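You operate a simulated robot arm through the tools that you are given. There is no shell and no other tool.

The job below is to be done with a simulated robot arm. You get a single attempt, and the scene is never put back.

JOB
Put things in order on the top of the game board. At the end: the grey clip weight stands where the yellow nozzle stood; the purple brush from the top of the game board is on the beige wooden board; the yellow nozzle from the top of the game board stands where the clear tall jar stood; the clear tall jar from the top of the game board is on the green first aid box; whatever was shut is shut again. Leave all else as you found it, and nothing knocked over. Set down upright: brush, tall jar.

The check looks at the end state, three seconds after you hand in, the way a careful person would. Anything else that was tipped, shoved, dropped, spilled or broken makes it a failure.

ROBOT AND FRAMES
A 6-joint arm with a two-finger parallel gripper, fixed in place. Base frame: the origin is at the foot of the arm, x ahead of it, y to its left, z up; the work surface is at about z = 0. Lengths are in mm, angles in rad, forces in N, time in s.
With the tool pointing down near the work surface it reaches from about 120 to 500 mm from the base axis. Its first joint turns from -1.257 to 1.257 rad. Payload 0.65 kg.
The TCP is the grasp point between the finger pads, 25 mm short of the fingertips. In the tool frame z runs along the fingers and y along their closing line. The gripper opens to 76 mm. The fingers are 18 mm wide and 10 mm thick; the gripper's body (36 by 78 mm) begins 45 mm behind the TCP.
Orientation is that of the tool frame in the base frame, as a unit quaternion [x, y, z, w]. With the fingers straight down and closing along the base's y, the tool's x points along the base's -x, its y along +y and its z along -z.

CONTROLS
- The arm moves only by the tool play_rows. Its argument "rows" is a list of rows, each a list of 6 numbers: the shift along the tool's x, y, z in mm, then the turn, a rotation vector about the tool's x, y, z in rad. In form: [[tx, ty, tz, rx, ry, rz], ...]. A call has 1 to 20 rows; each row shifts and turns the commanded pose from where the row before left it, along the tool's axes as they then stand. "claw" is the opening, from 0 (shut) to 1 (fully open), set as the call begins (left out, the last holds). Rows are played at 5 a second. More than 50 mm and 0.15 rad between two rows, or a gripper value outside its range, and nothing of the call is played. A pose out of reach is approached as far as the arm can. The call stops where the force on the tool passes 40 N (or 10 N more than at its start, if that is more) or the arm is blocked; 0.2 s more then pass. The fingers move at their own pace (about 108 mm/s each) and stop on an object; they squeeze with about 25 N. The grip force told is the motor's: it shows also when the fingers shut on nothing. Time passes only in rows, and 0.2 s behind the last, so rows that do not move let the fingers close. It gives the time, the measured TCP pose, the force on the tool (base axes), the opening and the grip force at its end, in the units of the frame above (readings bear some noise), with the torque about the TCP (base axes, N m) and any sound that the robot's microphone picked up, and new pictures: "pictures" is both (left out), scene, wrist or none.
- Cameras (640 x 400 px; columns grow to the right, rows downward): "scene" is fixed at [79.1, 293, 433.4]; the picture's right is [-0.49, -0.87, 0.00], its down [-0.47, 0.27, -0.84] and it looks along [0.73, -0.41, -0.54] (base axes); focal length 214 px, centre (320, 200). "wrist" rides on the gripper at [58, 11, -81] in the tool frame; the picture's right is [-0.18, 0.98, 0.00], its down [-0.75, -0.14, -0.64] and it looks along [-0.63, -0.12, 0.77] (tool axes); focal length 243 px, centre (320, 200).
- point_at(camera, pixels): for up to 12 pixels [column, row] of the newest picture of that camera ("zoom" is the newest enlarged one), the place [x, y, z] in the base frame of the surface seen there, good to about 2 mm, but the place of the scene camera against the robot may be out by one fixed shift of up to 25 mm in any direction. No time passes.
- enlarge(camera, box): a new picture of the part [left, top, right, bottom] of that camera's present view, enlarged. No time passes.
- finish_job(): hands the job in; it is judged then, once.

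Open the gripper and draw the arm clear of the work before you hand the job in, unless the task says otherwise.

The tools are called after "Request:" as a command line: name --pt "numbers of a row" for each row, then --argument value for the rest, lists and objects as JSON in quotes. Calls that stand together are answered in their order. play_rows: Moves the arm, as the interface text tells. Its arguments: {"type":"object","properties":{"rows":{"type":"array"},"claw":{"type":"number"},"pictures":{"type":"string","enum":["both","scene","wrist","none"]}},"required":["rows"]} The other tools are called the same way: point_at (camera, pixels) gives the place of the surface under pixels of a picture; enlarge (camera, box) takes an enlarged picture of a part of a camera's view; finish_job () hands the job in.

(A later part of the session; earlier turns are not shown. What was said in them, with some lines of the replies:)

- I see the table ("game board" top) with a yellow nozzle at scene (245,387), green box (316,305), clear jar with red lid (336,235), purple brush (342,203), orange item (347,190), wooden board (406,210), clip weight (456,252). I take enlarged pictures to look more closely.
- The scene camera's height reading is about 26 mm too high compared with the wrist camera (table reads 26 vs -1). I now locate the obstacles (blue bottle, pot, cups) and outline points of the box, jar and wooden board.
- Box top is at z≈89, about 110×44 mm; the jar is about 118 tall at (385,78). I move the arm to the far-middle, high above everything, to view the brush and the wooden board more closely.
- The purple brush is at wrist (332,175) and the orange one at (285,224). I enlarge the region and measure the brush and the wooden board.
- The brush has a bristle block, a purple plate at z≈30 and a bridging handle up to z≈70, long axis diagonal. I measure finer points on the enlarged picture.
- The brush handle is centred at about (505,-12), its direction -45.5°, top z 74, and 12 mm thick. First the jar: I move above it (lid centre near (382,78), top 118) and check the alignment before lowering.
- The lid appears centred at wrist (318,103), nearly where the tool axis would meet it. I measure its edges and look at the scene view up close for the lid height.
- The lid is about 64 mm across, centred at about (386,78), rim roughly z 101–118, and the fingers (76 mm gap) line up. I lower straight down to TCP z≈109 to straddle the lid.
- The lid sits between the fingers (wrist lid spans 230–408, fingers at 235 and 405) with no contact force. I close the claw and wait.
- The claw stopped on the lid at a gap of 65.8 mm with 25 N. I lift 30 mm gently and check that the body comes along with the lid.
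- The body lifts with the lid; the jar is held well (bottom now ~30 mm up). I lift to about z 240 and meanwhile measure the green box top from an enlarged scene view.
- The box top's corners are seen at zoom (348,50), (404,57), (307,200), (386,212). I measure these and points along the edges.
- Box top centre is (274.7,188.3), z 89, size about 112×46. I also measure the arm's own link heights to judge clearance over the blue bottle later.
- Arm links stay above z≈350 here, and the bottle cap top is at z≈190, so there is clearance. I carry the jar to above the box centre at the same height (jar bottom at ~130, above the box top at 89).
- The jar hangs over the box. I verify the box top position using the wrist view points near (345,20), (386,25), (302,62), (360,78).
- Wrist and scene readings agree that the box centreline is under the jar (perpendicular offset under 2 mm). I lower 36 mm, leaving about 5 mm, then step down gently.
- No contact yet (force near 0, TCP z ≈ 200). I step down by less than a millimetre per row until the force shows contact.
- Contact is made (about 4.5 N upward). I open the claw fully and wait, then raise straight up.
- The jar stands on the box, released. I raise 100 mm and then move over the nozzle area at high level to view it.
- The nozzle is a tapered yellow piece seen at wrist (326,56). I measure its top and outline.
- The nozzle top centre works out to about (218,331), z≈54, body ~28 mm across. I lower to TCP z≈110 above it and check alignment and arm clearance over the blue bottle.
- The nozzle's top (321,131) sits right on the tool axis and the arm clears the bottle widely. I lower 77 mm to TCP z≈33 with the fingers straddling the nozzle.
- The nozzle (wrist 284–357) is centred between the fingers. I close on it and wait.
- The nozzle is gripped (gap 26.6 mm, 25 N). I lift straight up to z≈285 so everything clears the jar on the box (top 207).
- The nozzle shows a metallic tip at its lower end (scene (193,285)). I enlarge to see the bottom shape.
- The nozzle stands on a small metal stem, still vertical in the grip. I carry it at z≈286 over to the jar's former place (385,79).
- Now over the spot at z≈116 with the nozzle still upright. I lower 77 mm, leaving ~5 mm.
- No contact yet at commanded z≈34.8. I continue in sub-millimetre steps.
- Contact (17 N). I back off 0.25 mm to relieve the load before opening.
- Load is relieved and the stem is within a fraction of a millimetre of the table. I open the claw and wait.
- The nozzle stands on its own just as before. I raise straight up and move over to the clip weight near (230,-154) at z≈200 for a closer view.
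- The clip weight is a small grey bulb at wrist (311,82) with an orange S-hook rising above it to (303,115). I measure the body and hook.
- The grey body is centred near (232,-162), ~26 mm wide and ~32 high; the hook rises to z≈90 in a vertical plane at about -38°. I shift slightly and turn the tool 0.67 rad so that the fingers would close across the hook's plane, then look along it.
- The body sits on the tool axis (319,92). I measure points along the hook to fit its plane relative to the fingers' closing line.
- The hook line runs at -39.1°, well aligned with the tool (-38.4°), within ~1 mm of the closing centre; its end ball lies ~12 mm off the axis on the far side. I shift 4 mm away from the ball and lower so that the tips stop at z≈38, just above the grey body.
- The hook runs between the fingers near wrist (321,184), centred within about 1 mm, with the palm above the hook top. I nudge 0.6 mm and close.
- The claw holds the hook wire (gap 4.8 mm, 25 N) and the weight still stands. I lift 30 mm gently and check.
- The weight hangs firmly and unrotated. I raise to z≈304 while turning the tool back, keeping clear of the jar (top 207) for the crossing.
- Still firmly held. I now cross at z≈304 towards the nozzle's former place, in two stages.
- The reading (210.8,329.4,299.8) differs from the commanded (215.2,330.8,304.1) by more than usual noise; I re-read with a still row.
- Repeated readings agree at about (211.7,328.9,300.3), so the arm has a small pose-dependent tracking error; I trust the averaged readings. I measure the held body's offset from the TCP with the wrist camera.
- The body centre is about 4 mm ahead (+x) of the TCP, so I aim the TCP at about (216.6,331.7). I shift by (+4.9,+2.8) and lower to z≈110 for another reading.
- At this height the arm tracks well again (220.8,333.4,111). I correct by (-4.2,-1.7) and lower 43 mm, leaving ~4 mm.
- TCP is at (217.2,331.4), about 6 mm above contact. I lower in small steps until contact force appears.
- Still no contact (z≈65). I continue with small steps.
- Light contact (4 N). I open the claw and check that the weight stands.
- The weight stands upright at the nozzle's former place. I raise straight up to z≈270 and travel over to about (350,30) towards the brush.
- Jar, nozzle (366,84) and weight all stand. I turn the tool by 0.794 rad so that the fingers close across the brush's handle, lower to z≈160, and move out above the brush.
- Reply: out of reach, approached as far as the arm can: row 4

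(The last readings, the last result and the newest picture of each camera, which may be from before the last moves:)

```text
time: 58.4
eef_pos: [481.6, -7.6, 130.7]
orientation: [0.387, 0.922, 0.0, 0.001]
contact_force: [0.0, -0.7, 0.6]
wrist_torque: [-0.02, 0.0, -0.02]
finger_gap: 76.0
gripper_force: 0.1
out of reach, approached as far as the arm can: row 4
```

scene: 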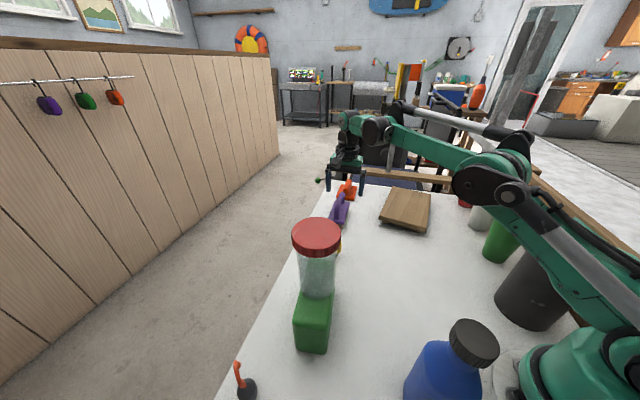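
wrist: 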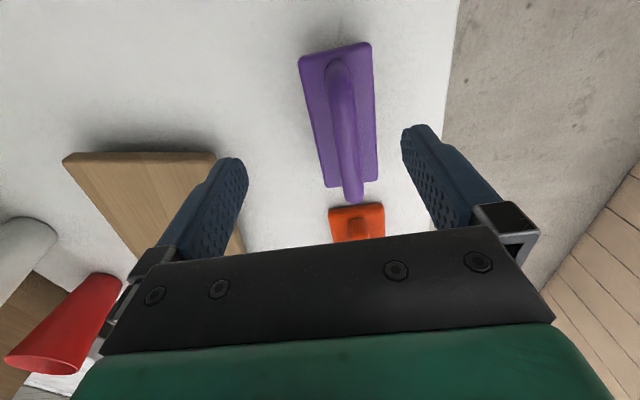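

The arm hit its reach limit at about r=482 for this height. I measure the handle in the current view to choose a grip point on its nearer part.

Request:
enlarge --camera "wrist" --box '[280, 20, 400, 220]'

Request:
point_at --camera "wrist" --pixels '[[341, 70], [342, 85], [343, 100], [345, 120], [347, 140], [350, 160], [353, 190], [333, 110], [355, 110], [336, 140], [360, 140], [300, 60]]'

Request:
play_rows --pt "0 0 0 0 0 0" --pictures "none"

```text
2.00 times, centred on (340, 120) of wrist
```

zoom: 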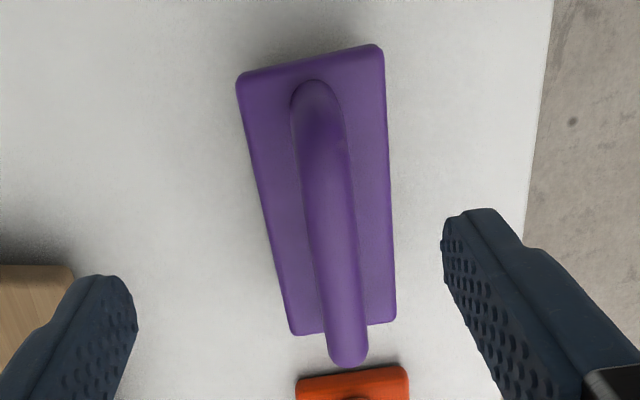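

```text
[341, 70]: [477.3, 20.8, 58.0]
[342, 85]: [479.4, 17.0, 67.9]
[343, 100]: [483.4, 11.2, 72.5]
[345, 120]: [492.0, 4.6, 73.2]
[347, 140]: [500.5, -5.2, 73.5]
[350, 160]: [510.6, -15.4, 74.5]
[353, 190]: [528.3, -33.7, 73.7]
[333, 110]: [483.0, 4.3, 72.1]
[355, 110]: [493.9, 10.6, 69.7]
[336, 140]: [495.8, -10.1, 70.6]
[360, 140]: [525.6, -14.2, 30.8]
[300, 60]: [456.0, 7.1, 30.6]
```

```text
time: 58.8
eef_pos: [482.2, -6.6, 131.6]
orientation: [0.387, 0.922, -0.001, -0.001]
contact_force: [0.3, -0.2, -0.4]
wrist_torque: [0.0, 0.0, 0.0]
finger_gap: 76.2
gripper_force: 0.0
```

The handle's centre line satisfies x+y≈495 with top z≈74; my TCP is now at about (482,-7). I lower 35 mm (handle passes between the open fingers) and read how the reach changes.

Request:
play_rows --pt "0 0 15 0 0 0" --pt "0 0 10 0 0 0" --pt "0 0 5 0 0 0" --pt "0 0 0 0 0 0"

```text
time: 59.8
eef_pos: [481.4, -7.6, 100.7]
orientation: [0.387, 0.922, 0.0, -0.001]
contact_force: [0.0, -0.4, 0.8]
wrist_torque: [0.0, -0.03, 0.0]
finger_gap: 75.6
gripper_force: 0.0
```

scene: 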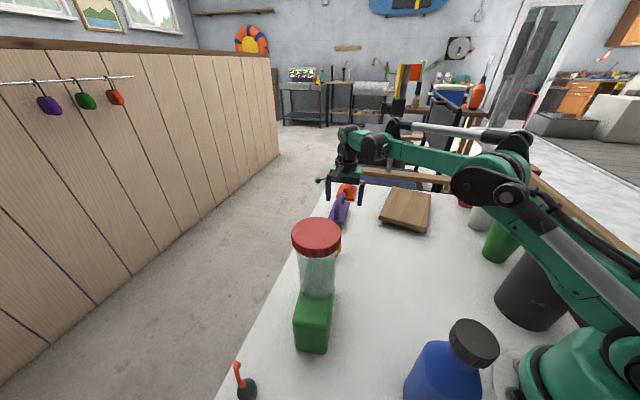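
wrist: 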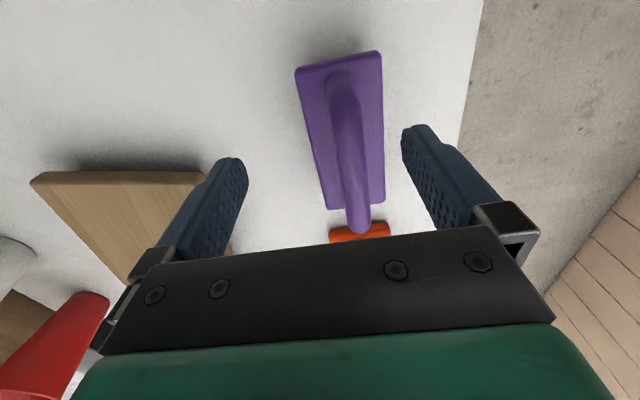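

The pose lowered straight to (481.4,-7.6,100.7). I now shift across by 14 mm to centre on the handle and see whether the reach allows it at this height.

Request:
play_rows --pt "0.7 5 3 0 0 0" --pt "0.7 5 3 0 0 0" --pt "0 4 2 0 0 0" --pt "0 0 0 0 0 0"

Request:
enlarge --camera "wrist" --box '[200, 40, 440, 240]'

```text
time: 60.8
eef_pos: [490.8, 3.0, 92.2]
orientation: [0.387, 0.922, 0.0, 0.0]
contact_force: [-0.5, 0.0, -0.3]
wrist_torque: [0.0, -0.02, -0.05]
finger_gap: 75.8
gripper_force: 0.1
```

scene: 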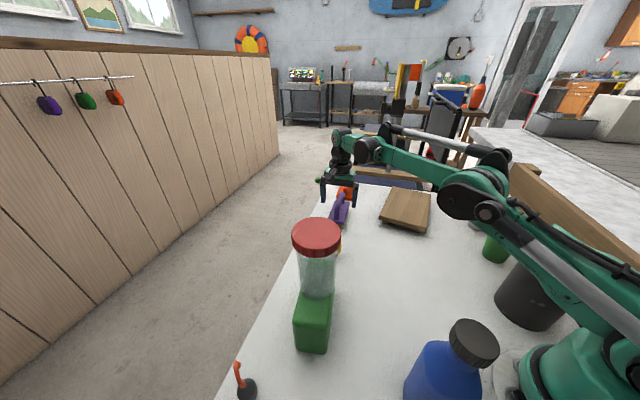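
wrist: 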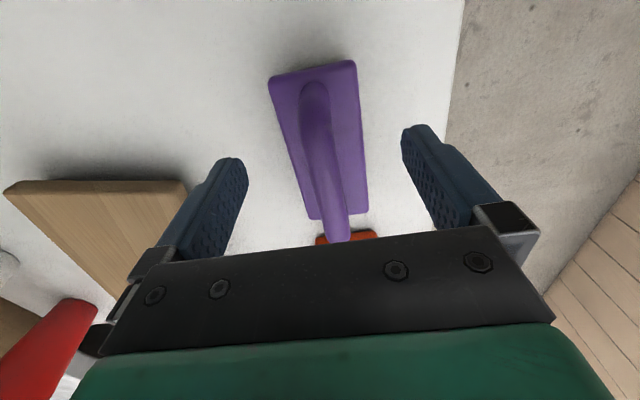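

```text
2.00 times, centred on (320, 140) of wrist
```

zoom: 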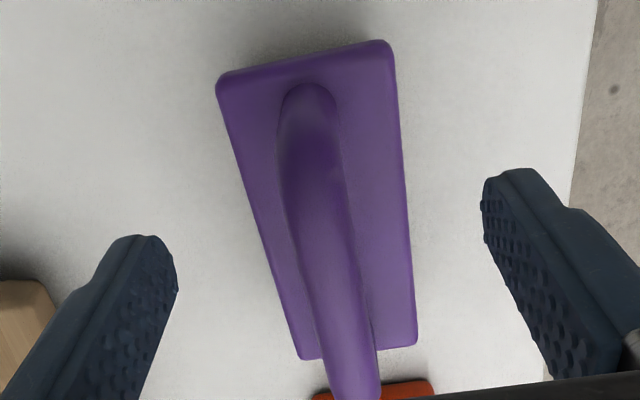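

The handle is centred on the tool axis (wrist u≈319 at v≈161). I lower to TCP z≈67 and then try to slide 10 mm further along the handle toward the brush's middle.

Request:
play_rows --pt "0 0 10 0 0 0" --pt "0 0 10 0 0 0" --pt "0 0 5 0 0 0" --pt "-5 0 0 0 0 0" --pt "-5 0 0 0 0 0" --pt "0 0 0 0 0 0"

Request:
enlarge --camera "wrist" --box '[200, 40, 440, 240]'

```text
time: 62.2
eef_pos: [496.7, -2.4, 66.4]
orientation: [0.387, 0.922, 0.001, 0.0]
contact_force: [-0.1, 0.9, -0.7]
wrist_torque: [-0.01, -0.01, -0.03]
finger_gap: 76.2
gripper_force: 0.1
```

scene: 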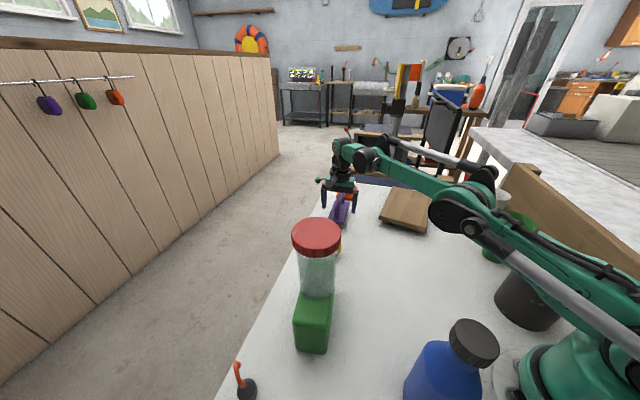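
wrist: 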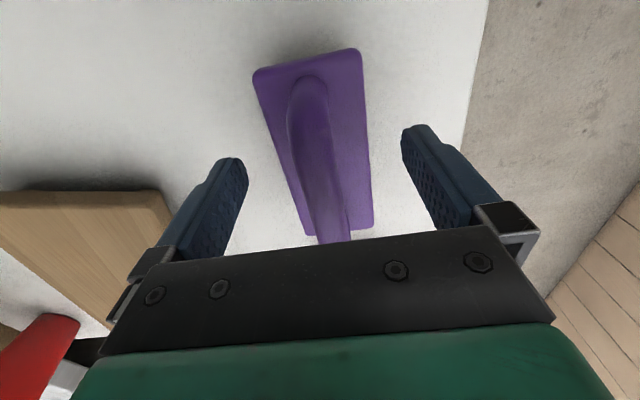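

```text
2.00 times, centred on (320, 140) of wrist
```

zoom: 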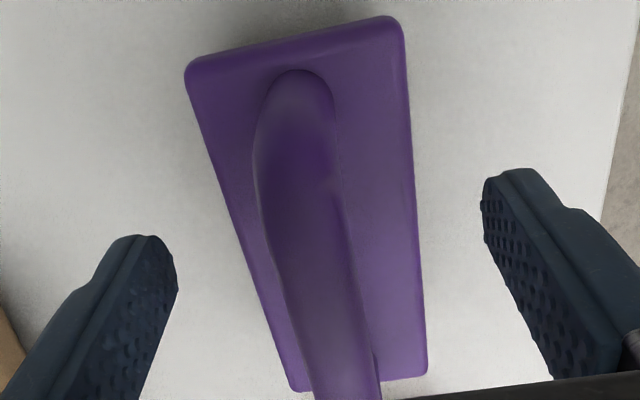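

Now at (496.7,-2.4,66.4), about 10 mm from the handle's middle, handle centred (u≈318). I close the claw on the handle.

Request:
play_rows --pt "0 0 0 0 0 0" --pt "0 0 0 0 0 0" --pt "0 0 0 0 0 0" --pt "0 0 0 0 0 0" --claw 0

Request:
play_rows --pt "0 0 0 0 0 0" --pictures "none"

```text
time: 63.2
eef_pos: [497.4, -2.1, 66.9]
orientation: [0.387, 0.922, -0.001, 0.0]
contact_force: [0.2, 0.2, 0.0]
wrist_torque: [0.01, 0.0, 0.01]
finger_gap: 15.0
gripper_force: 24.7
```

scene: 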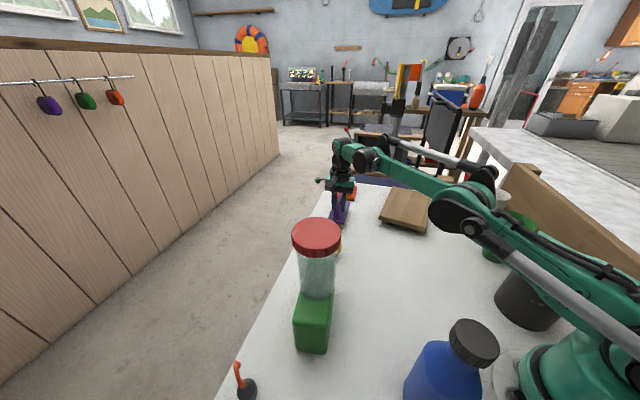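
wrist: 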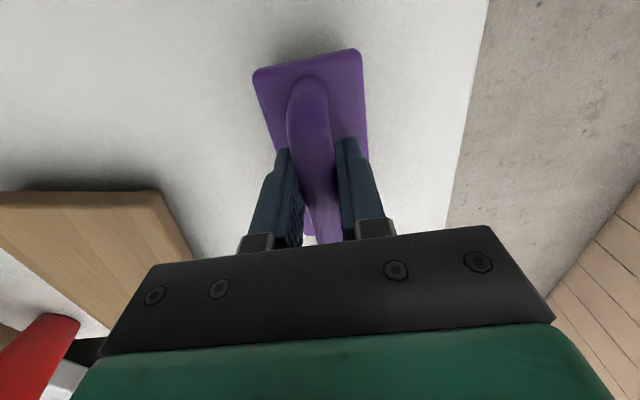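

```text
time: 63.6
eef_pos: [497.6, -4.0, 66.6]
orientation: [0.387, 0.922, 0.001, -0.001]
contact_force: [-0.2, -0.3, -0.9]
wrist_torque: [0.03, 0.01, 0.01]
finger_gap: 14.9
gripper_force: 25.0
```

The brush handle is gripped (gap 15 mm, 25 N). Before lifting I measure the wooden board from an enlarged scene view to plan the placement.

Request:
enlarge --camera "scene" --box '[365, 180, 445, 240]'

Request:
point_at --camera "wrist" --pixels '[[160, 192], [195, 262], [90, 194], [40, 195], [100, 220], [150, 210], [20, 240], [5, 195]]'

```text
6.67 times, centred on (405, 210) of scene
```

zoom: 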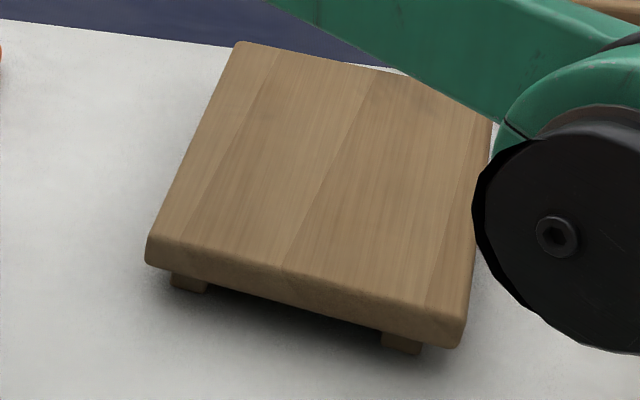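

```text
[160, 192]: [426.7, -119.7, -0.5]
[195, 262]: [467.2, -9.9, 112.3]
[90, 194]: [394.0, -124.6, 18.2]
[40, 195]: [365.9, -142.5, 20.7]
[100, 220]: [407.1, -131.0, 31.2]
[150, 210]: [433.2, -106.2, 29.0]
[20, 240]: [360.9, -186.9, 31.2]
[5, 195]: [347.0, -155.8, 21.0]
```

Request:
point_at --camera "zoom" --pixels '[[240, 45], [155, 240], [455, 315], [350, 67], [300, 277], [300, 160], [195, 145], [465, 250], [400, 200], [230, 255], [485, 130], [375, 292]]'

```text
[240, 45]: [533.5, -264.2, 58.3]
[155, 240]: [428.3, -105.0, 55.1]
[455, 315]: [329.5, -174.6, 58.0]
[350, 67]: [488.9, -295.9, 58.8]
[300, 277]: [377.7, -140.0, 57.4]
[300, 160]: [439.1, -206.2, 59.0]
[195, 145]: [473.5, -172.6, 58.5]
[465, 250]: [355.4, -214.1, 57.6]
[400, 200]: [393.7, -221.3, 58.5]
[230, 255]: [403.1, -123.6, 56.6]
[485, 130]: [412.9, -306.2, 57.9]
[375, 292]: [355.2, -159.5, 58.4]
```

Board top is z≈31.5 with corners near (329,-175), (428,-105), (533,-264); long axis at -56.6°. I lift the brush a little straight up, then retract inward while rising to z≈120.

Request:
play_rows --pt "0 0 -3 0 0 0" --pt "0 0 -5 0 0 0" --pt "1.4 -1.4 -6 0 0 0" --pt "5 -5 -8 0 0 0" --pt "8 -8 -10 0 0 0" --pt "10 -10 -12 0 0 0" --pt "10 -10 -12 0 0 0" --pt "0 0 0 0 0 0"

Request:
enlarge --camera "scene" --box '[290, 140, 450, 260]'

```text
time: 65.4
eef_pos: [447.2, -2.7, 123.1]
orientation: [0.386, 0.922, 0.0, 0.001]
contact_force: [0.4, 0.2, -1.7]
wrist_torque: [0.01, -0.01, 0.0]
finger_gap: 14.9
gripper_force: 25.4
```

scene: 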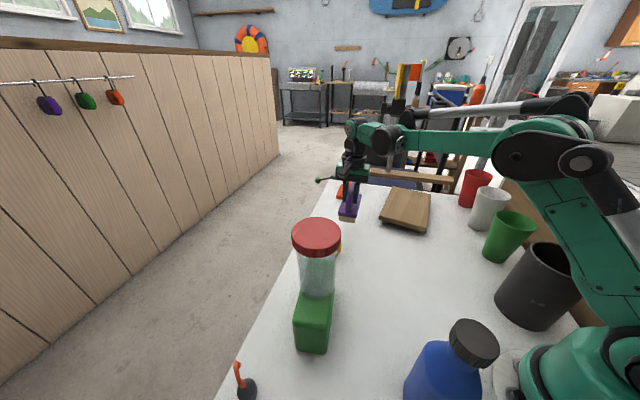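
wrist: 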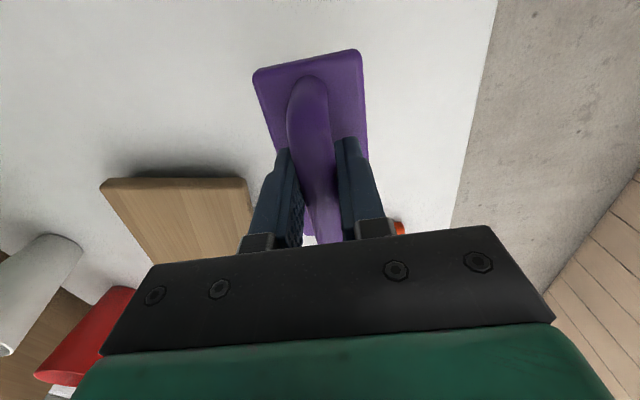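

```text
3.33 times, centred on (370, 200) of scene
```

zoom: 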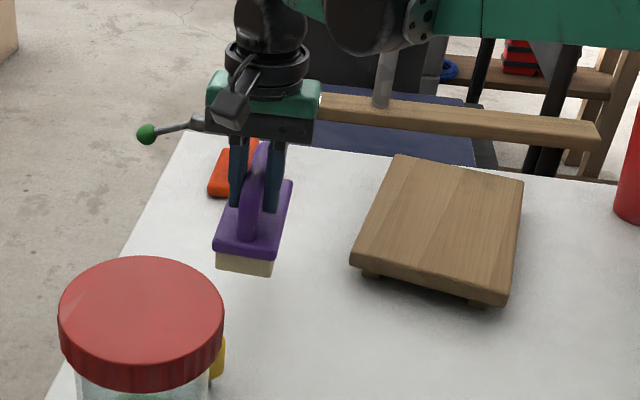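

The brush is held level with no slip in the wrist view (corners still at (253,72), (361,50)). I raise 12 mm and carry it over to above the board, then turn by 0.194 rad to align with its long axis.

Request:
play_rows --pt "0 0 -12 0 0 0" --pt "-22.2 -31.4 0 0 0 0" --pt "-22.2 -31.4 0 0 0 0" --pt "-22.2 -31.4 0 0 0 0" --pt "-22.2 -31.4 0 0 0 0" --pt "-22.2 -31.3 0 0 0 0" --pt "0 0 0 0 0 0.097" --pt "0 0 0 0 0 0.097" --pt "0 0 0 0 0 0" --pt "0 0 0 0 0 0"

Request:
play_rows --pt "0 0 0 0 0 0" --pictures "none"

Request:
enlarge --camera "scene" --box '[340, 140, 500, 260]'

```text
time: 67.6
eef_pos: [414.5, -193.0, 133.6]
orientation: [0.474, 0.881, 0.0, -0.001]
contact_force: [0.2, -0.2, -1.1]
wrist_torque: [0.06, -0.01, -0.02]
finger_gap: 15.2
gripper_force: 25.4
```

scene: 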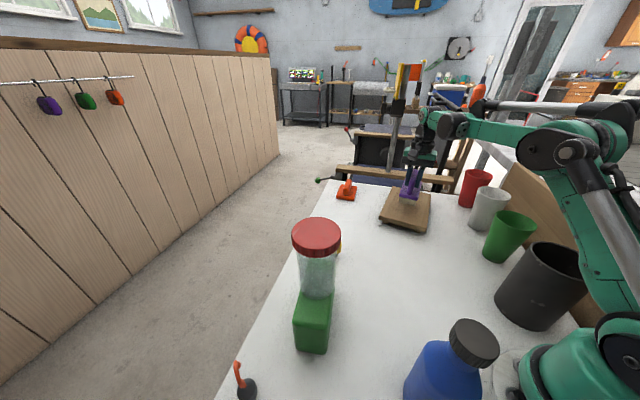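
wrist: 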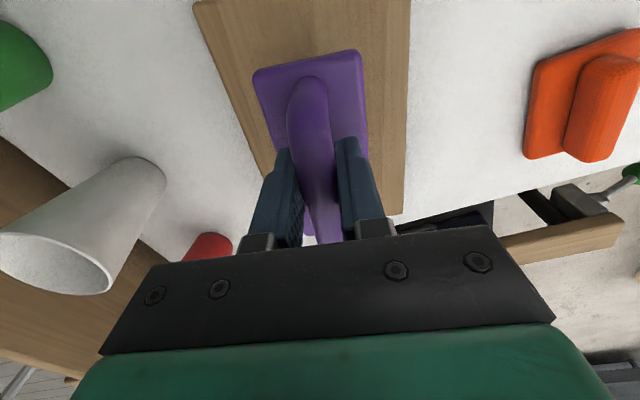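

```text
time: 68.0
eef_pos: [415.1, -193.7, 134.3]
orientation: [0.474, 0.881, 0.0, 0.0]
contact_force: [-0.7, -0.4, -1.4]
wrist_torque: [0.05, -0.02, 0.01]
finger_gap: 15.1
gripper_force: 24.9
```

```text
3.33 times, centred on (420, 200) of scene
```

zoom: 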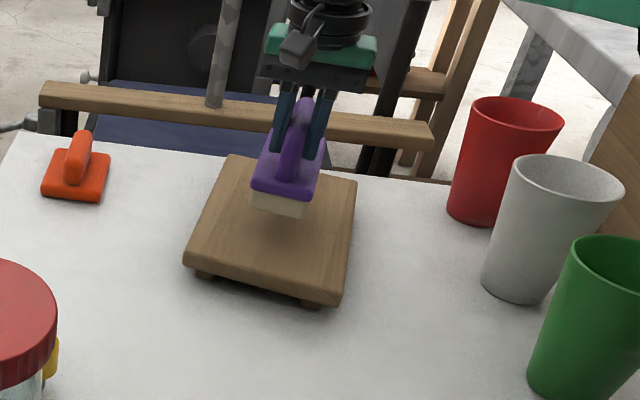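

The brush hangs over the middle of the board, aligned with it. I lower 31 mm, leaving ~5 mm.

Request:
play_rows --pt "0 0 10 0 0 0" --pt "0 0 10 0 0 0" --pt "0 0 7 0 0 0" --pt "0 0 4 0 0 0" --pt "0 0 0 0 0 0"

Request:
enlarge --camera "scene" --box '[360, 160, 460, 240]'

Request:
play_rows --pt "0 0 1 0 0 0" --pt "0 0 1 0 0 0" --pt "0 0 0 0 0 0" --pictures "none"

```text
time: 69.2
eef_pos: [416.1, -192.4, 103.3]
orientation: [0.475, 0.88, 0.001, 0.0]
contact_force: [0.3, -0.4, -1.3]
wrist_torque: [0.02, 0.04, -0.01]
finger_gap: 15.0
gripper_force: 25.1
```

scene: 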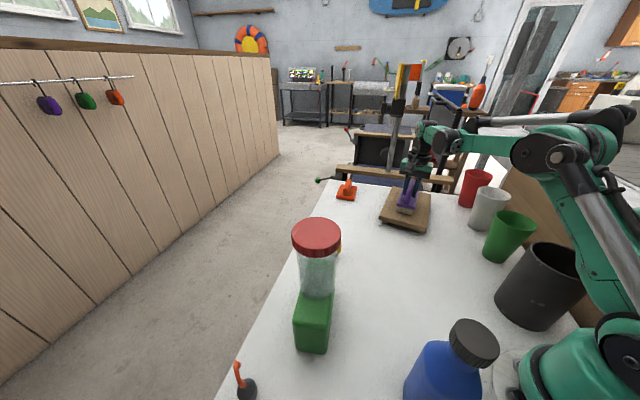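
wrist: 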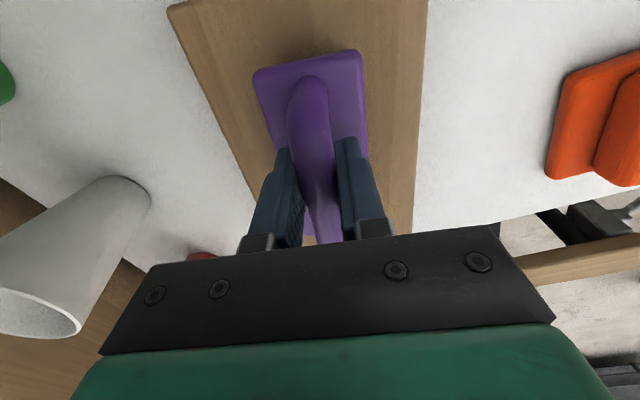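

```text
5.00 times, centred on (410, 200) of scene
```

zoom: 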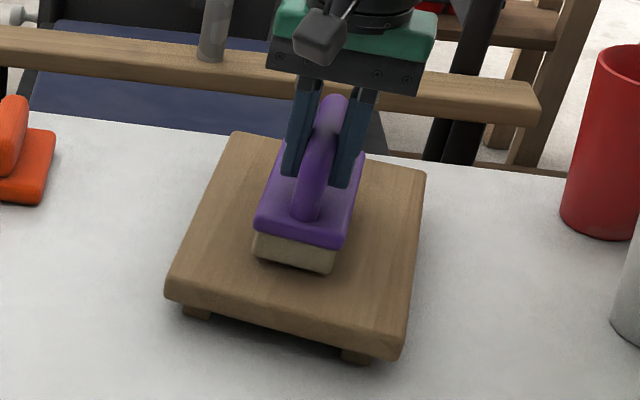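

```text
time: 70.0
eef_pos: [417.3, -192.2, 100.8]
orientation: [0.474, 0.881, 0.0, 0.0]
contact_force: [0.2, -0.6, -0.3]
wrist_torque: [0.05, 0.01, -0.01]
finger_gap: 15.0
gripper_force: 24.7
```

The brush is a few millimetres above the board. I continue with sub-millimetre steps until contact.

Request:
play_rows --pt "0 0 0.8 0 0 0" --pt "0 0 0.7 0 0 0" --pt "0 0 0 0 0 0" --pictures "none"

Request:
play_rows --pt "0 0 0.6 0 0 0" --pt "0 0 0 0 0 0" --pictures "none"

Request:
play_rows --pt "0 0 0.5 0 0 0" --pt "0 0 0 0 0 0" --pictures "none"

```text
time: 70.8
eef_pos: [415.5, -191.7, 101.4]
orientation: [0.475, 0.88, 0.0, -0.001]
contact_force: [0.0, 0.2, -2.0]
wrist_torque: [0.03, 0.0, 0.0]
finger_gap: 15.0
gripper_force: 25.0
```

```text
time: 71.4
eef_pos: [415.4, -192.1, 99.4]
orientation: [0.474, 0.88, 0.0, 0.0]
contact_force: [-0.2, 0.4, -0.9]
wrist_torque: [0.02, 0.0, 0.04]
finger_gap: 15.1
gripper_force: 25.2
```

```text
time: 72.0
eef_pos: [415.9, -191.2, 100.1]
orientation: [0.474, 0.881, 0.0, 0.0]
contact_force: [0.0, -0.5, -1.0]
wrist_torque: [0.02, 0.01, -0.01]
finger_gap: 14.9
gripper_force: 25.1
```

Still hanging freely (z≈99.5, force about -1 N). I keep stepping down gently.

Request:
play_rows --pt "0 0 0.6 0 0 0" --pt "0 0 0 0 0 0" --pictures "none"

Request:
play_rows --pt "0 0 0.5 0 0 0" --pt "0 0 0 0 0 0" --pictures "none"

Request:
play_rows --pt "0 0 0.4 0 0 0" --pt "0 0 0 0 0 0" --pictures "none"

```text
time: 72.6
eef_pos: [415.7, -191.6, 99.6]
orientation: [0.474, 0.88, -0.001, 0.0]
contact_force: [0.1, 1.0, -1.0]
wrist_torque: [0.0, -0.02, 0.0]
finger_gap: 15.0
gripper_force: 25.1
```

```text
time: 73.2
eef_pos: [415.7, -192.6, 98.7]
orientation: [0.474, 0.881, 0.0, 0.0]
contact_force: [-0.5, 2.9, 8.8]
wrist_torque: [-0.26, -0.14, 0.0]
finger_gap: 14.9
gripper_force: 24.8
```

```text
time: 73.8
eef_pos: [415.2, -193.4, 97.5]
orientation: [0.474, 0.88, 0.001, 0.0]
contact_force: [-2.1, 2.4, 18.0]
wrist_torque: [0.03, 0.03, 0.01]
finger_gap: 15.2
gripper_force: 25.1
```

Contact is firm (18 N). I back off 0.3 mm, then open the claw.

Request:
play_rows --pt "0 0 -0.3 0 0 0" --pt "0 0 0 0 0 0" --pictures "none"

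Request:
play_rows --pt "0 0 0 0 0 0" --pt "0 0 0 0 0 0" --pt "0 0 0 0 0 0" --claw 1

Request:
enlarge --camera "scene" --box '[360, 160, 460, 240]'

```text
time: 74.4
eef_pos: [415.8, -192.2, 98.0]
orientation: [0.475, 0.88, 0.0, 0.0]
contact_force: [-1.2, 0.3, 1.5]
wrist_torque: [0.2, 0.13, 0.0]
finger_gap: 14.9
gripper_force: 24.9
```

```text
time: 75.2
eef_pos: [416.0, -192.9, 97.7]
orientation: [0.474, 0.881, 0.0, 0.0]
contact_force: [0.0, -0.4, 1.0]
wrist_torque: [-0.02, 0.02, -0.01]
finger_gap: 75.9
gripper_force: 0.0
```

scene: 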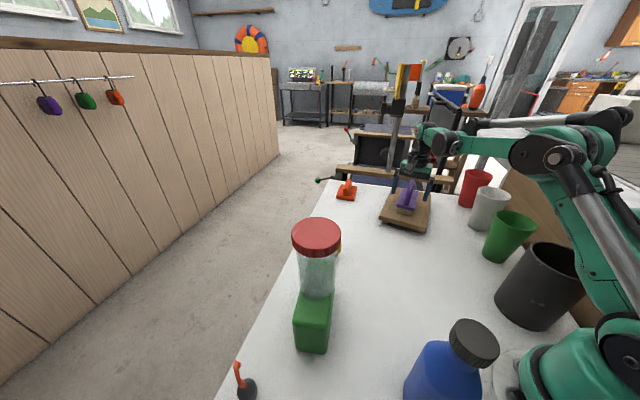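
wrist: 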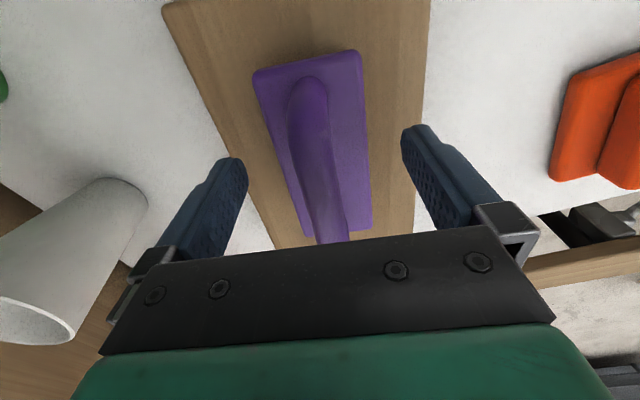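

```text
5.00 times, centred on (410, 200) of scene
```

zoom: 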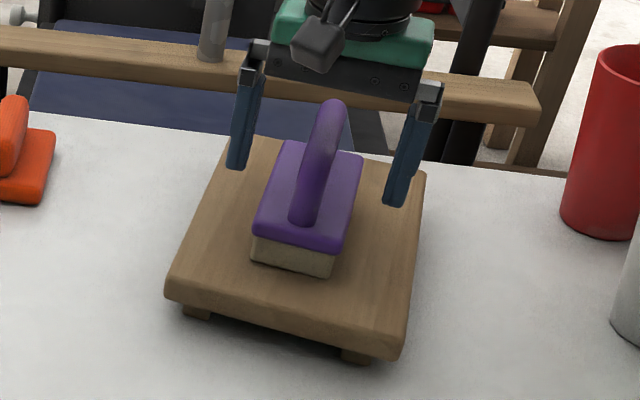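

The brush stands level on the board. I raise straight up 60 mm, then rise and draw back inward, and turn the tool back.

Request:
play_rows --pt "0 0 -8 0 0 0" --pt "0 0 -15 0 0 0" --pt "0 0 -20 0 0 0" --pt "0 0 -20 0 0 0" --pt "35 -4.7 -25 0 0 0" --pt "35 -4.7 -25 0 0 0" --pt "35 -4.7 -25 0 0 0" --pt "35 -4.7 -25 0 0 0" --pt "35 -4.7 -25 0 0 0" --pt "0 0 0 0 0 -0.14" --pt "0 0 0 0 0 -0.14" --pt "0 0 0 0 0 -0.14" --pt "0 0 0 0 0 -0.14" --pt "0 0 0 0 0 -0.14" --pt "0 0 0 0 0 -0.14" --pt "0 0 0 0 0 -0.148" --pt "0 0 0 0 0 0"

```text
time: 78.8
eef_pos: [300.1, -58.7, 286.6]
orientation: [0.0, 1.0, 0.0, 0.0]
contact_force: [0.1, 0.9, 0.2]
wrist_torque: [0.0, 0.03, 0.0]
finger_gap: 76.1
gripper_force: 0.0
```

scene: 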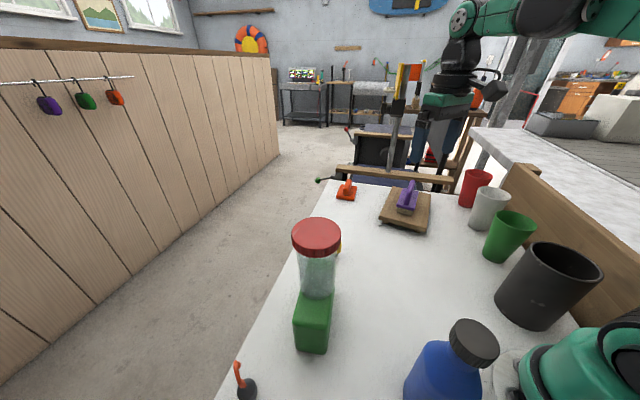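
wrist: 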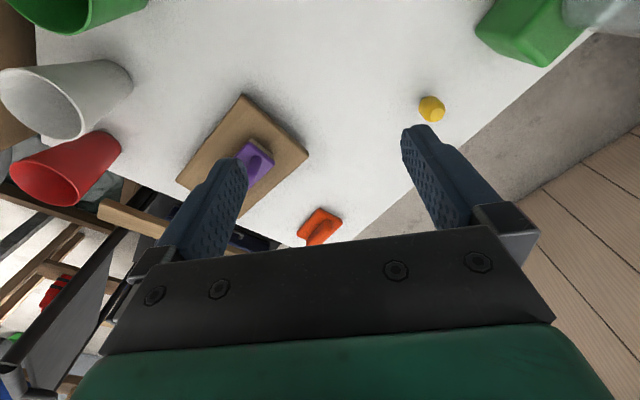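

Everything is placed. I go back to about the starting pose, clear of the work, and check all objects from there.

Request:
play_rows --pt "19.5 30.7 -11 0 0 0" --pt "19.5 30.7 -11 0 0 0" --pt "19.5 30.7 -11 0 0 0" --pt "19.5 30.7 -11 0 0 0" --pt "0 0 0 0 0 0"

Request:
enlarge --camera "wrist" --box '[200, 0, 600, 250]'

Request:
enlarge --camera "scene" --box '[220, 170, 480, 400]'

Request:
point_at --camera "scene" --pixels '[[248, 388], [317, 233], [340, 247], [454, 256], [406, 200], [347, 190], [472, 338], [512, 222], [490, 195], [475, 180]]'

```text
time: 80.0
eef_pos: [220.5, 64.7, 329.3]
orientation: [0.0, 1.0, 0.0, 0.001]
contact_force: [0.1, 0.2, -0.2]
wrist_torque: [0.02, 0.0, -0.01]
finger_gap: 76.2
gripper_force: 0.1
```

scene: 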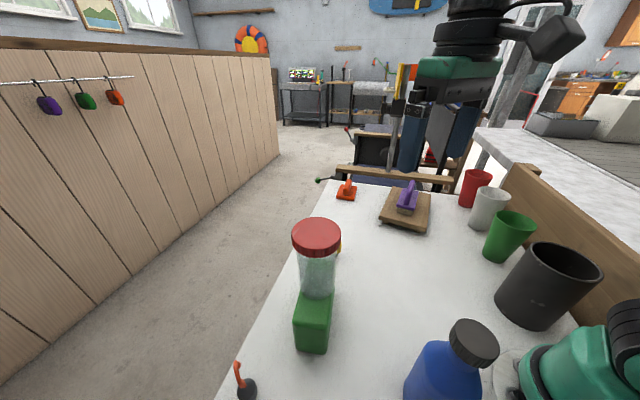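
wrist: 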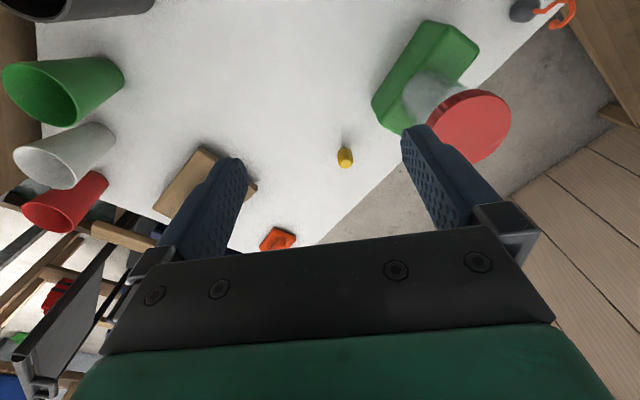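

```text
1.60 times, centred on (400, 125) of wrist
```

zoom: 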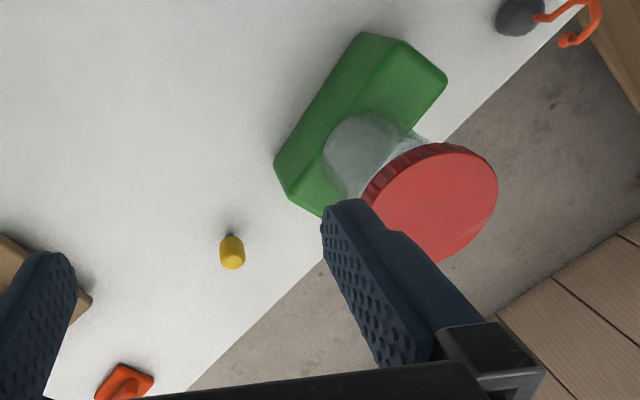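

```text
1.74 times, centred on (350, 285) of scene
```

zoom: 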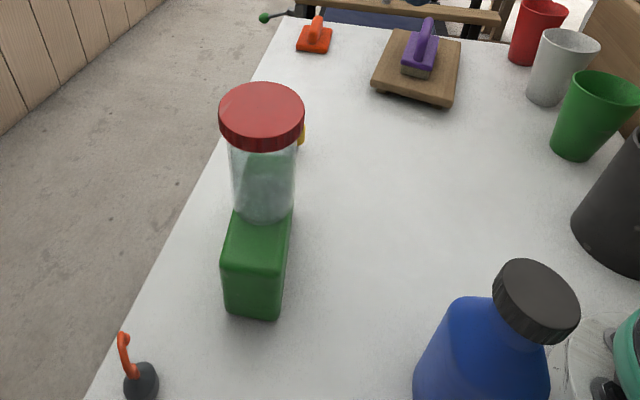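

```text
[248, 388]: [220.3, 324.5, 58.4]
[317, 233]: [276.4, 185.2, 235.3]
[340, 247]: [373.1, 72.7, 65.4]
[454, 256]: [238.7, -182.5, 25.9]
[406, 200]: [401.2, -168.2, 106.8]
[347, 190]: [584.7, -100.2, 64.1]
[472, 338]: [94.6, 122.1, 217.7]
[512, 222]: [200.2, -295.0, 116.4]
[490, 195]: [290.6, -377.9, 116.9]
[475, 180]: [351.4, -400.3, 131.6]
```

All items are in their places: the weight stands at (248,388) in the scene view, the jar is upright on the green box, the nozzle is at the jar's old spot (wrist (345,157)), and the brush is upright on the board. The other objects read unchanged positions, and the claw is open and clear, so I hand in.

Request:
finish_job

```text
The job is handed in.
```

I put all four objects where you asked and handed the job in. I don't have a result from the check yet.

- **Clear tall jar:** it stands upright on the green first aid box, with its lid still on.
- **Yellow nozzle:** it stands where the jar stood, within about 1 mm by the arm's readings.
- **Grey clip weight:** it stands upright where the nozzle stood, within a few mm.
- **Purple brush:** it sits level and upright on the beige wooden board, lined up with the board's long side.

The only closed thing I handled was the jar, and I didn't open it. In the last pictures nothing was knocked over. The orange brush, blue bottle and cups read the same positions as at the start, and the green box and wooden board looked unmoved. The gripper is open and clear of the work, back near its starting position.
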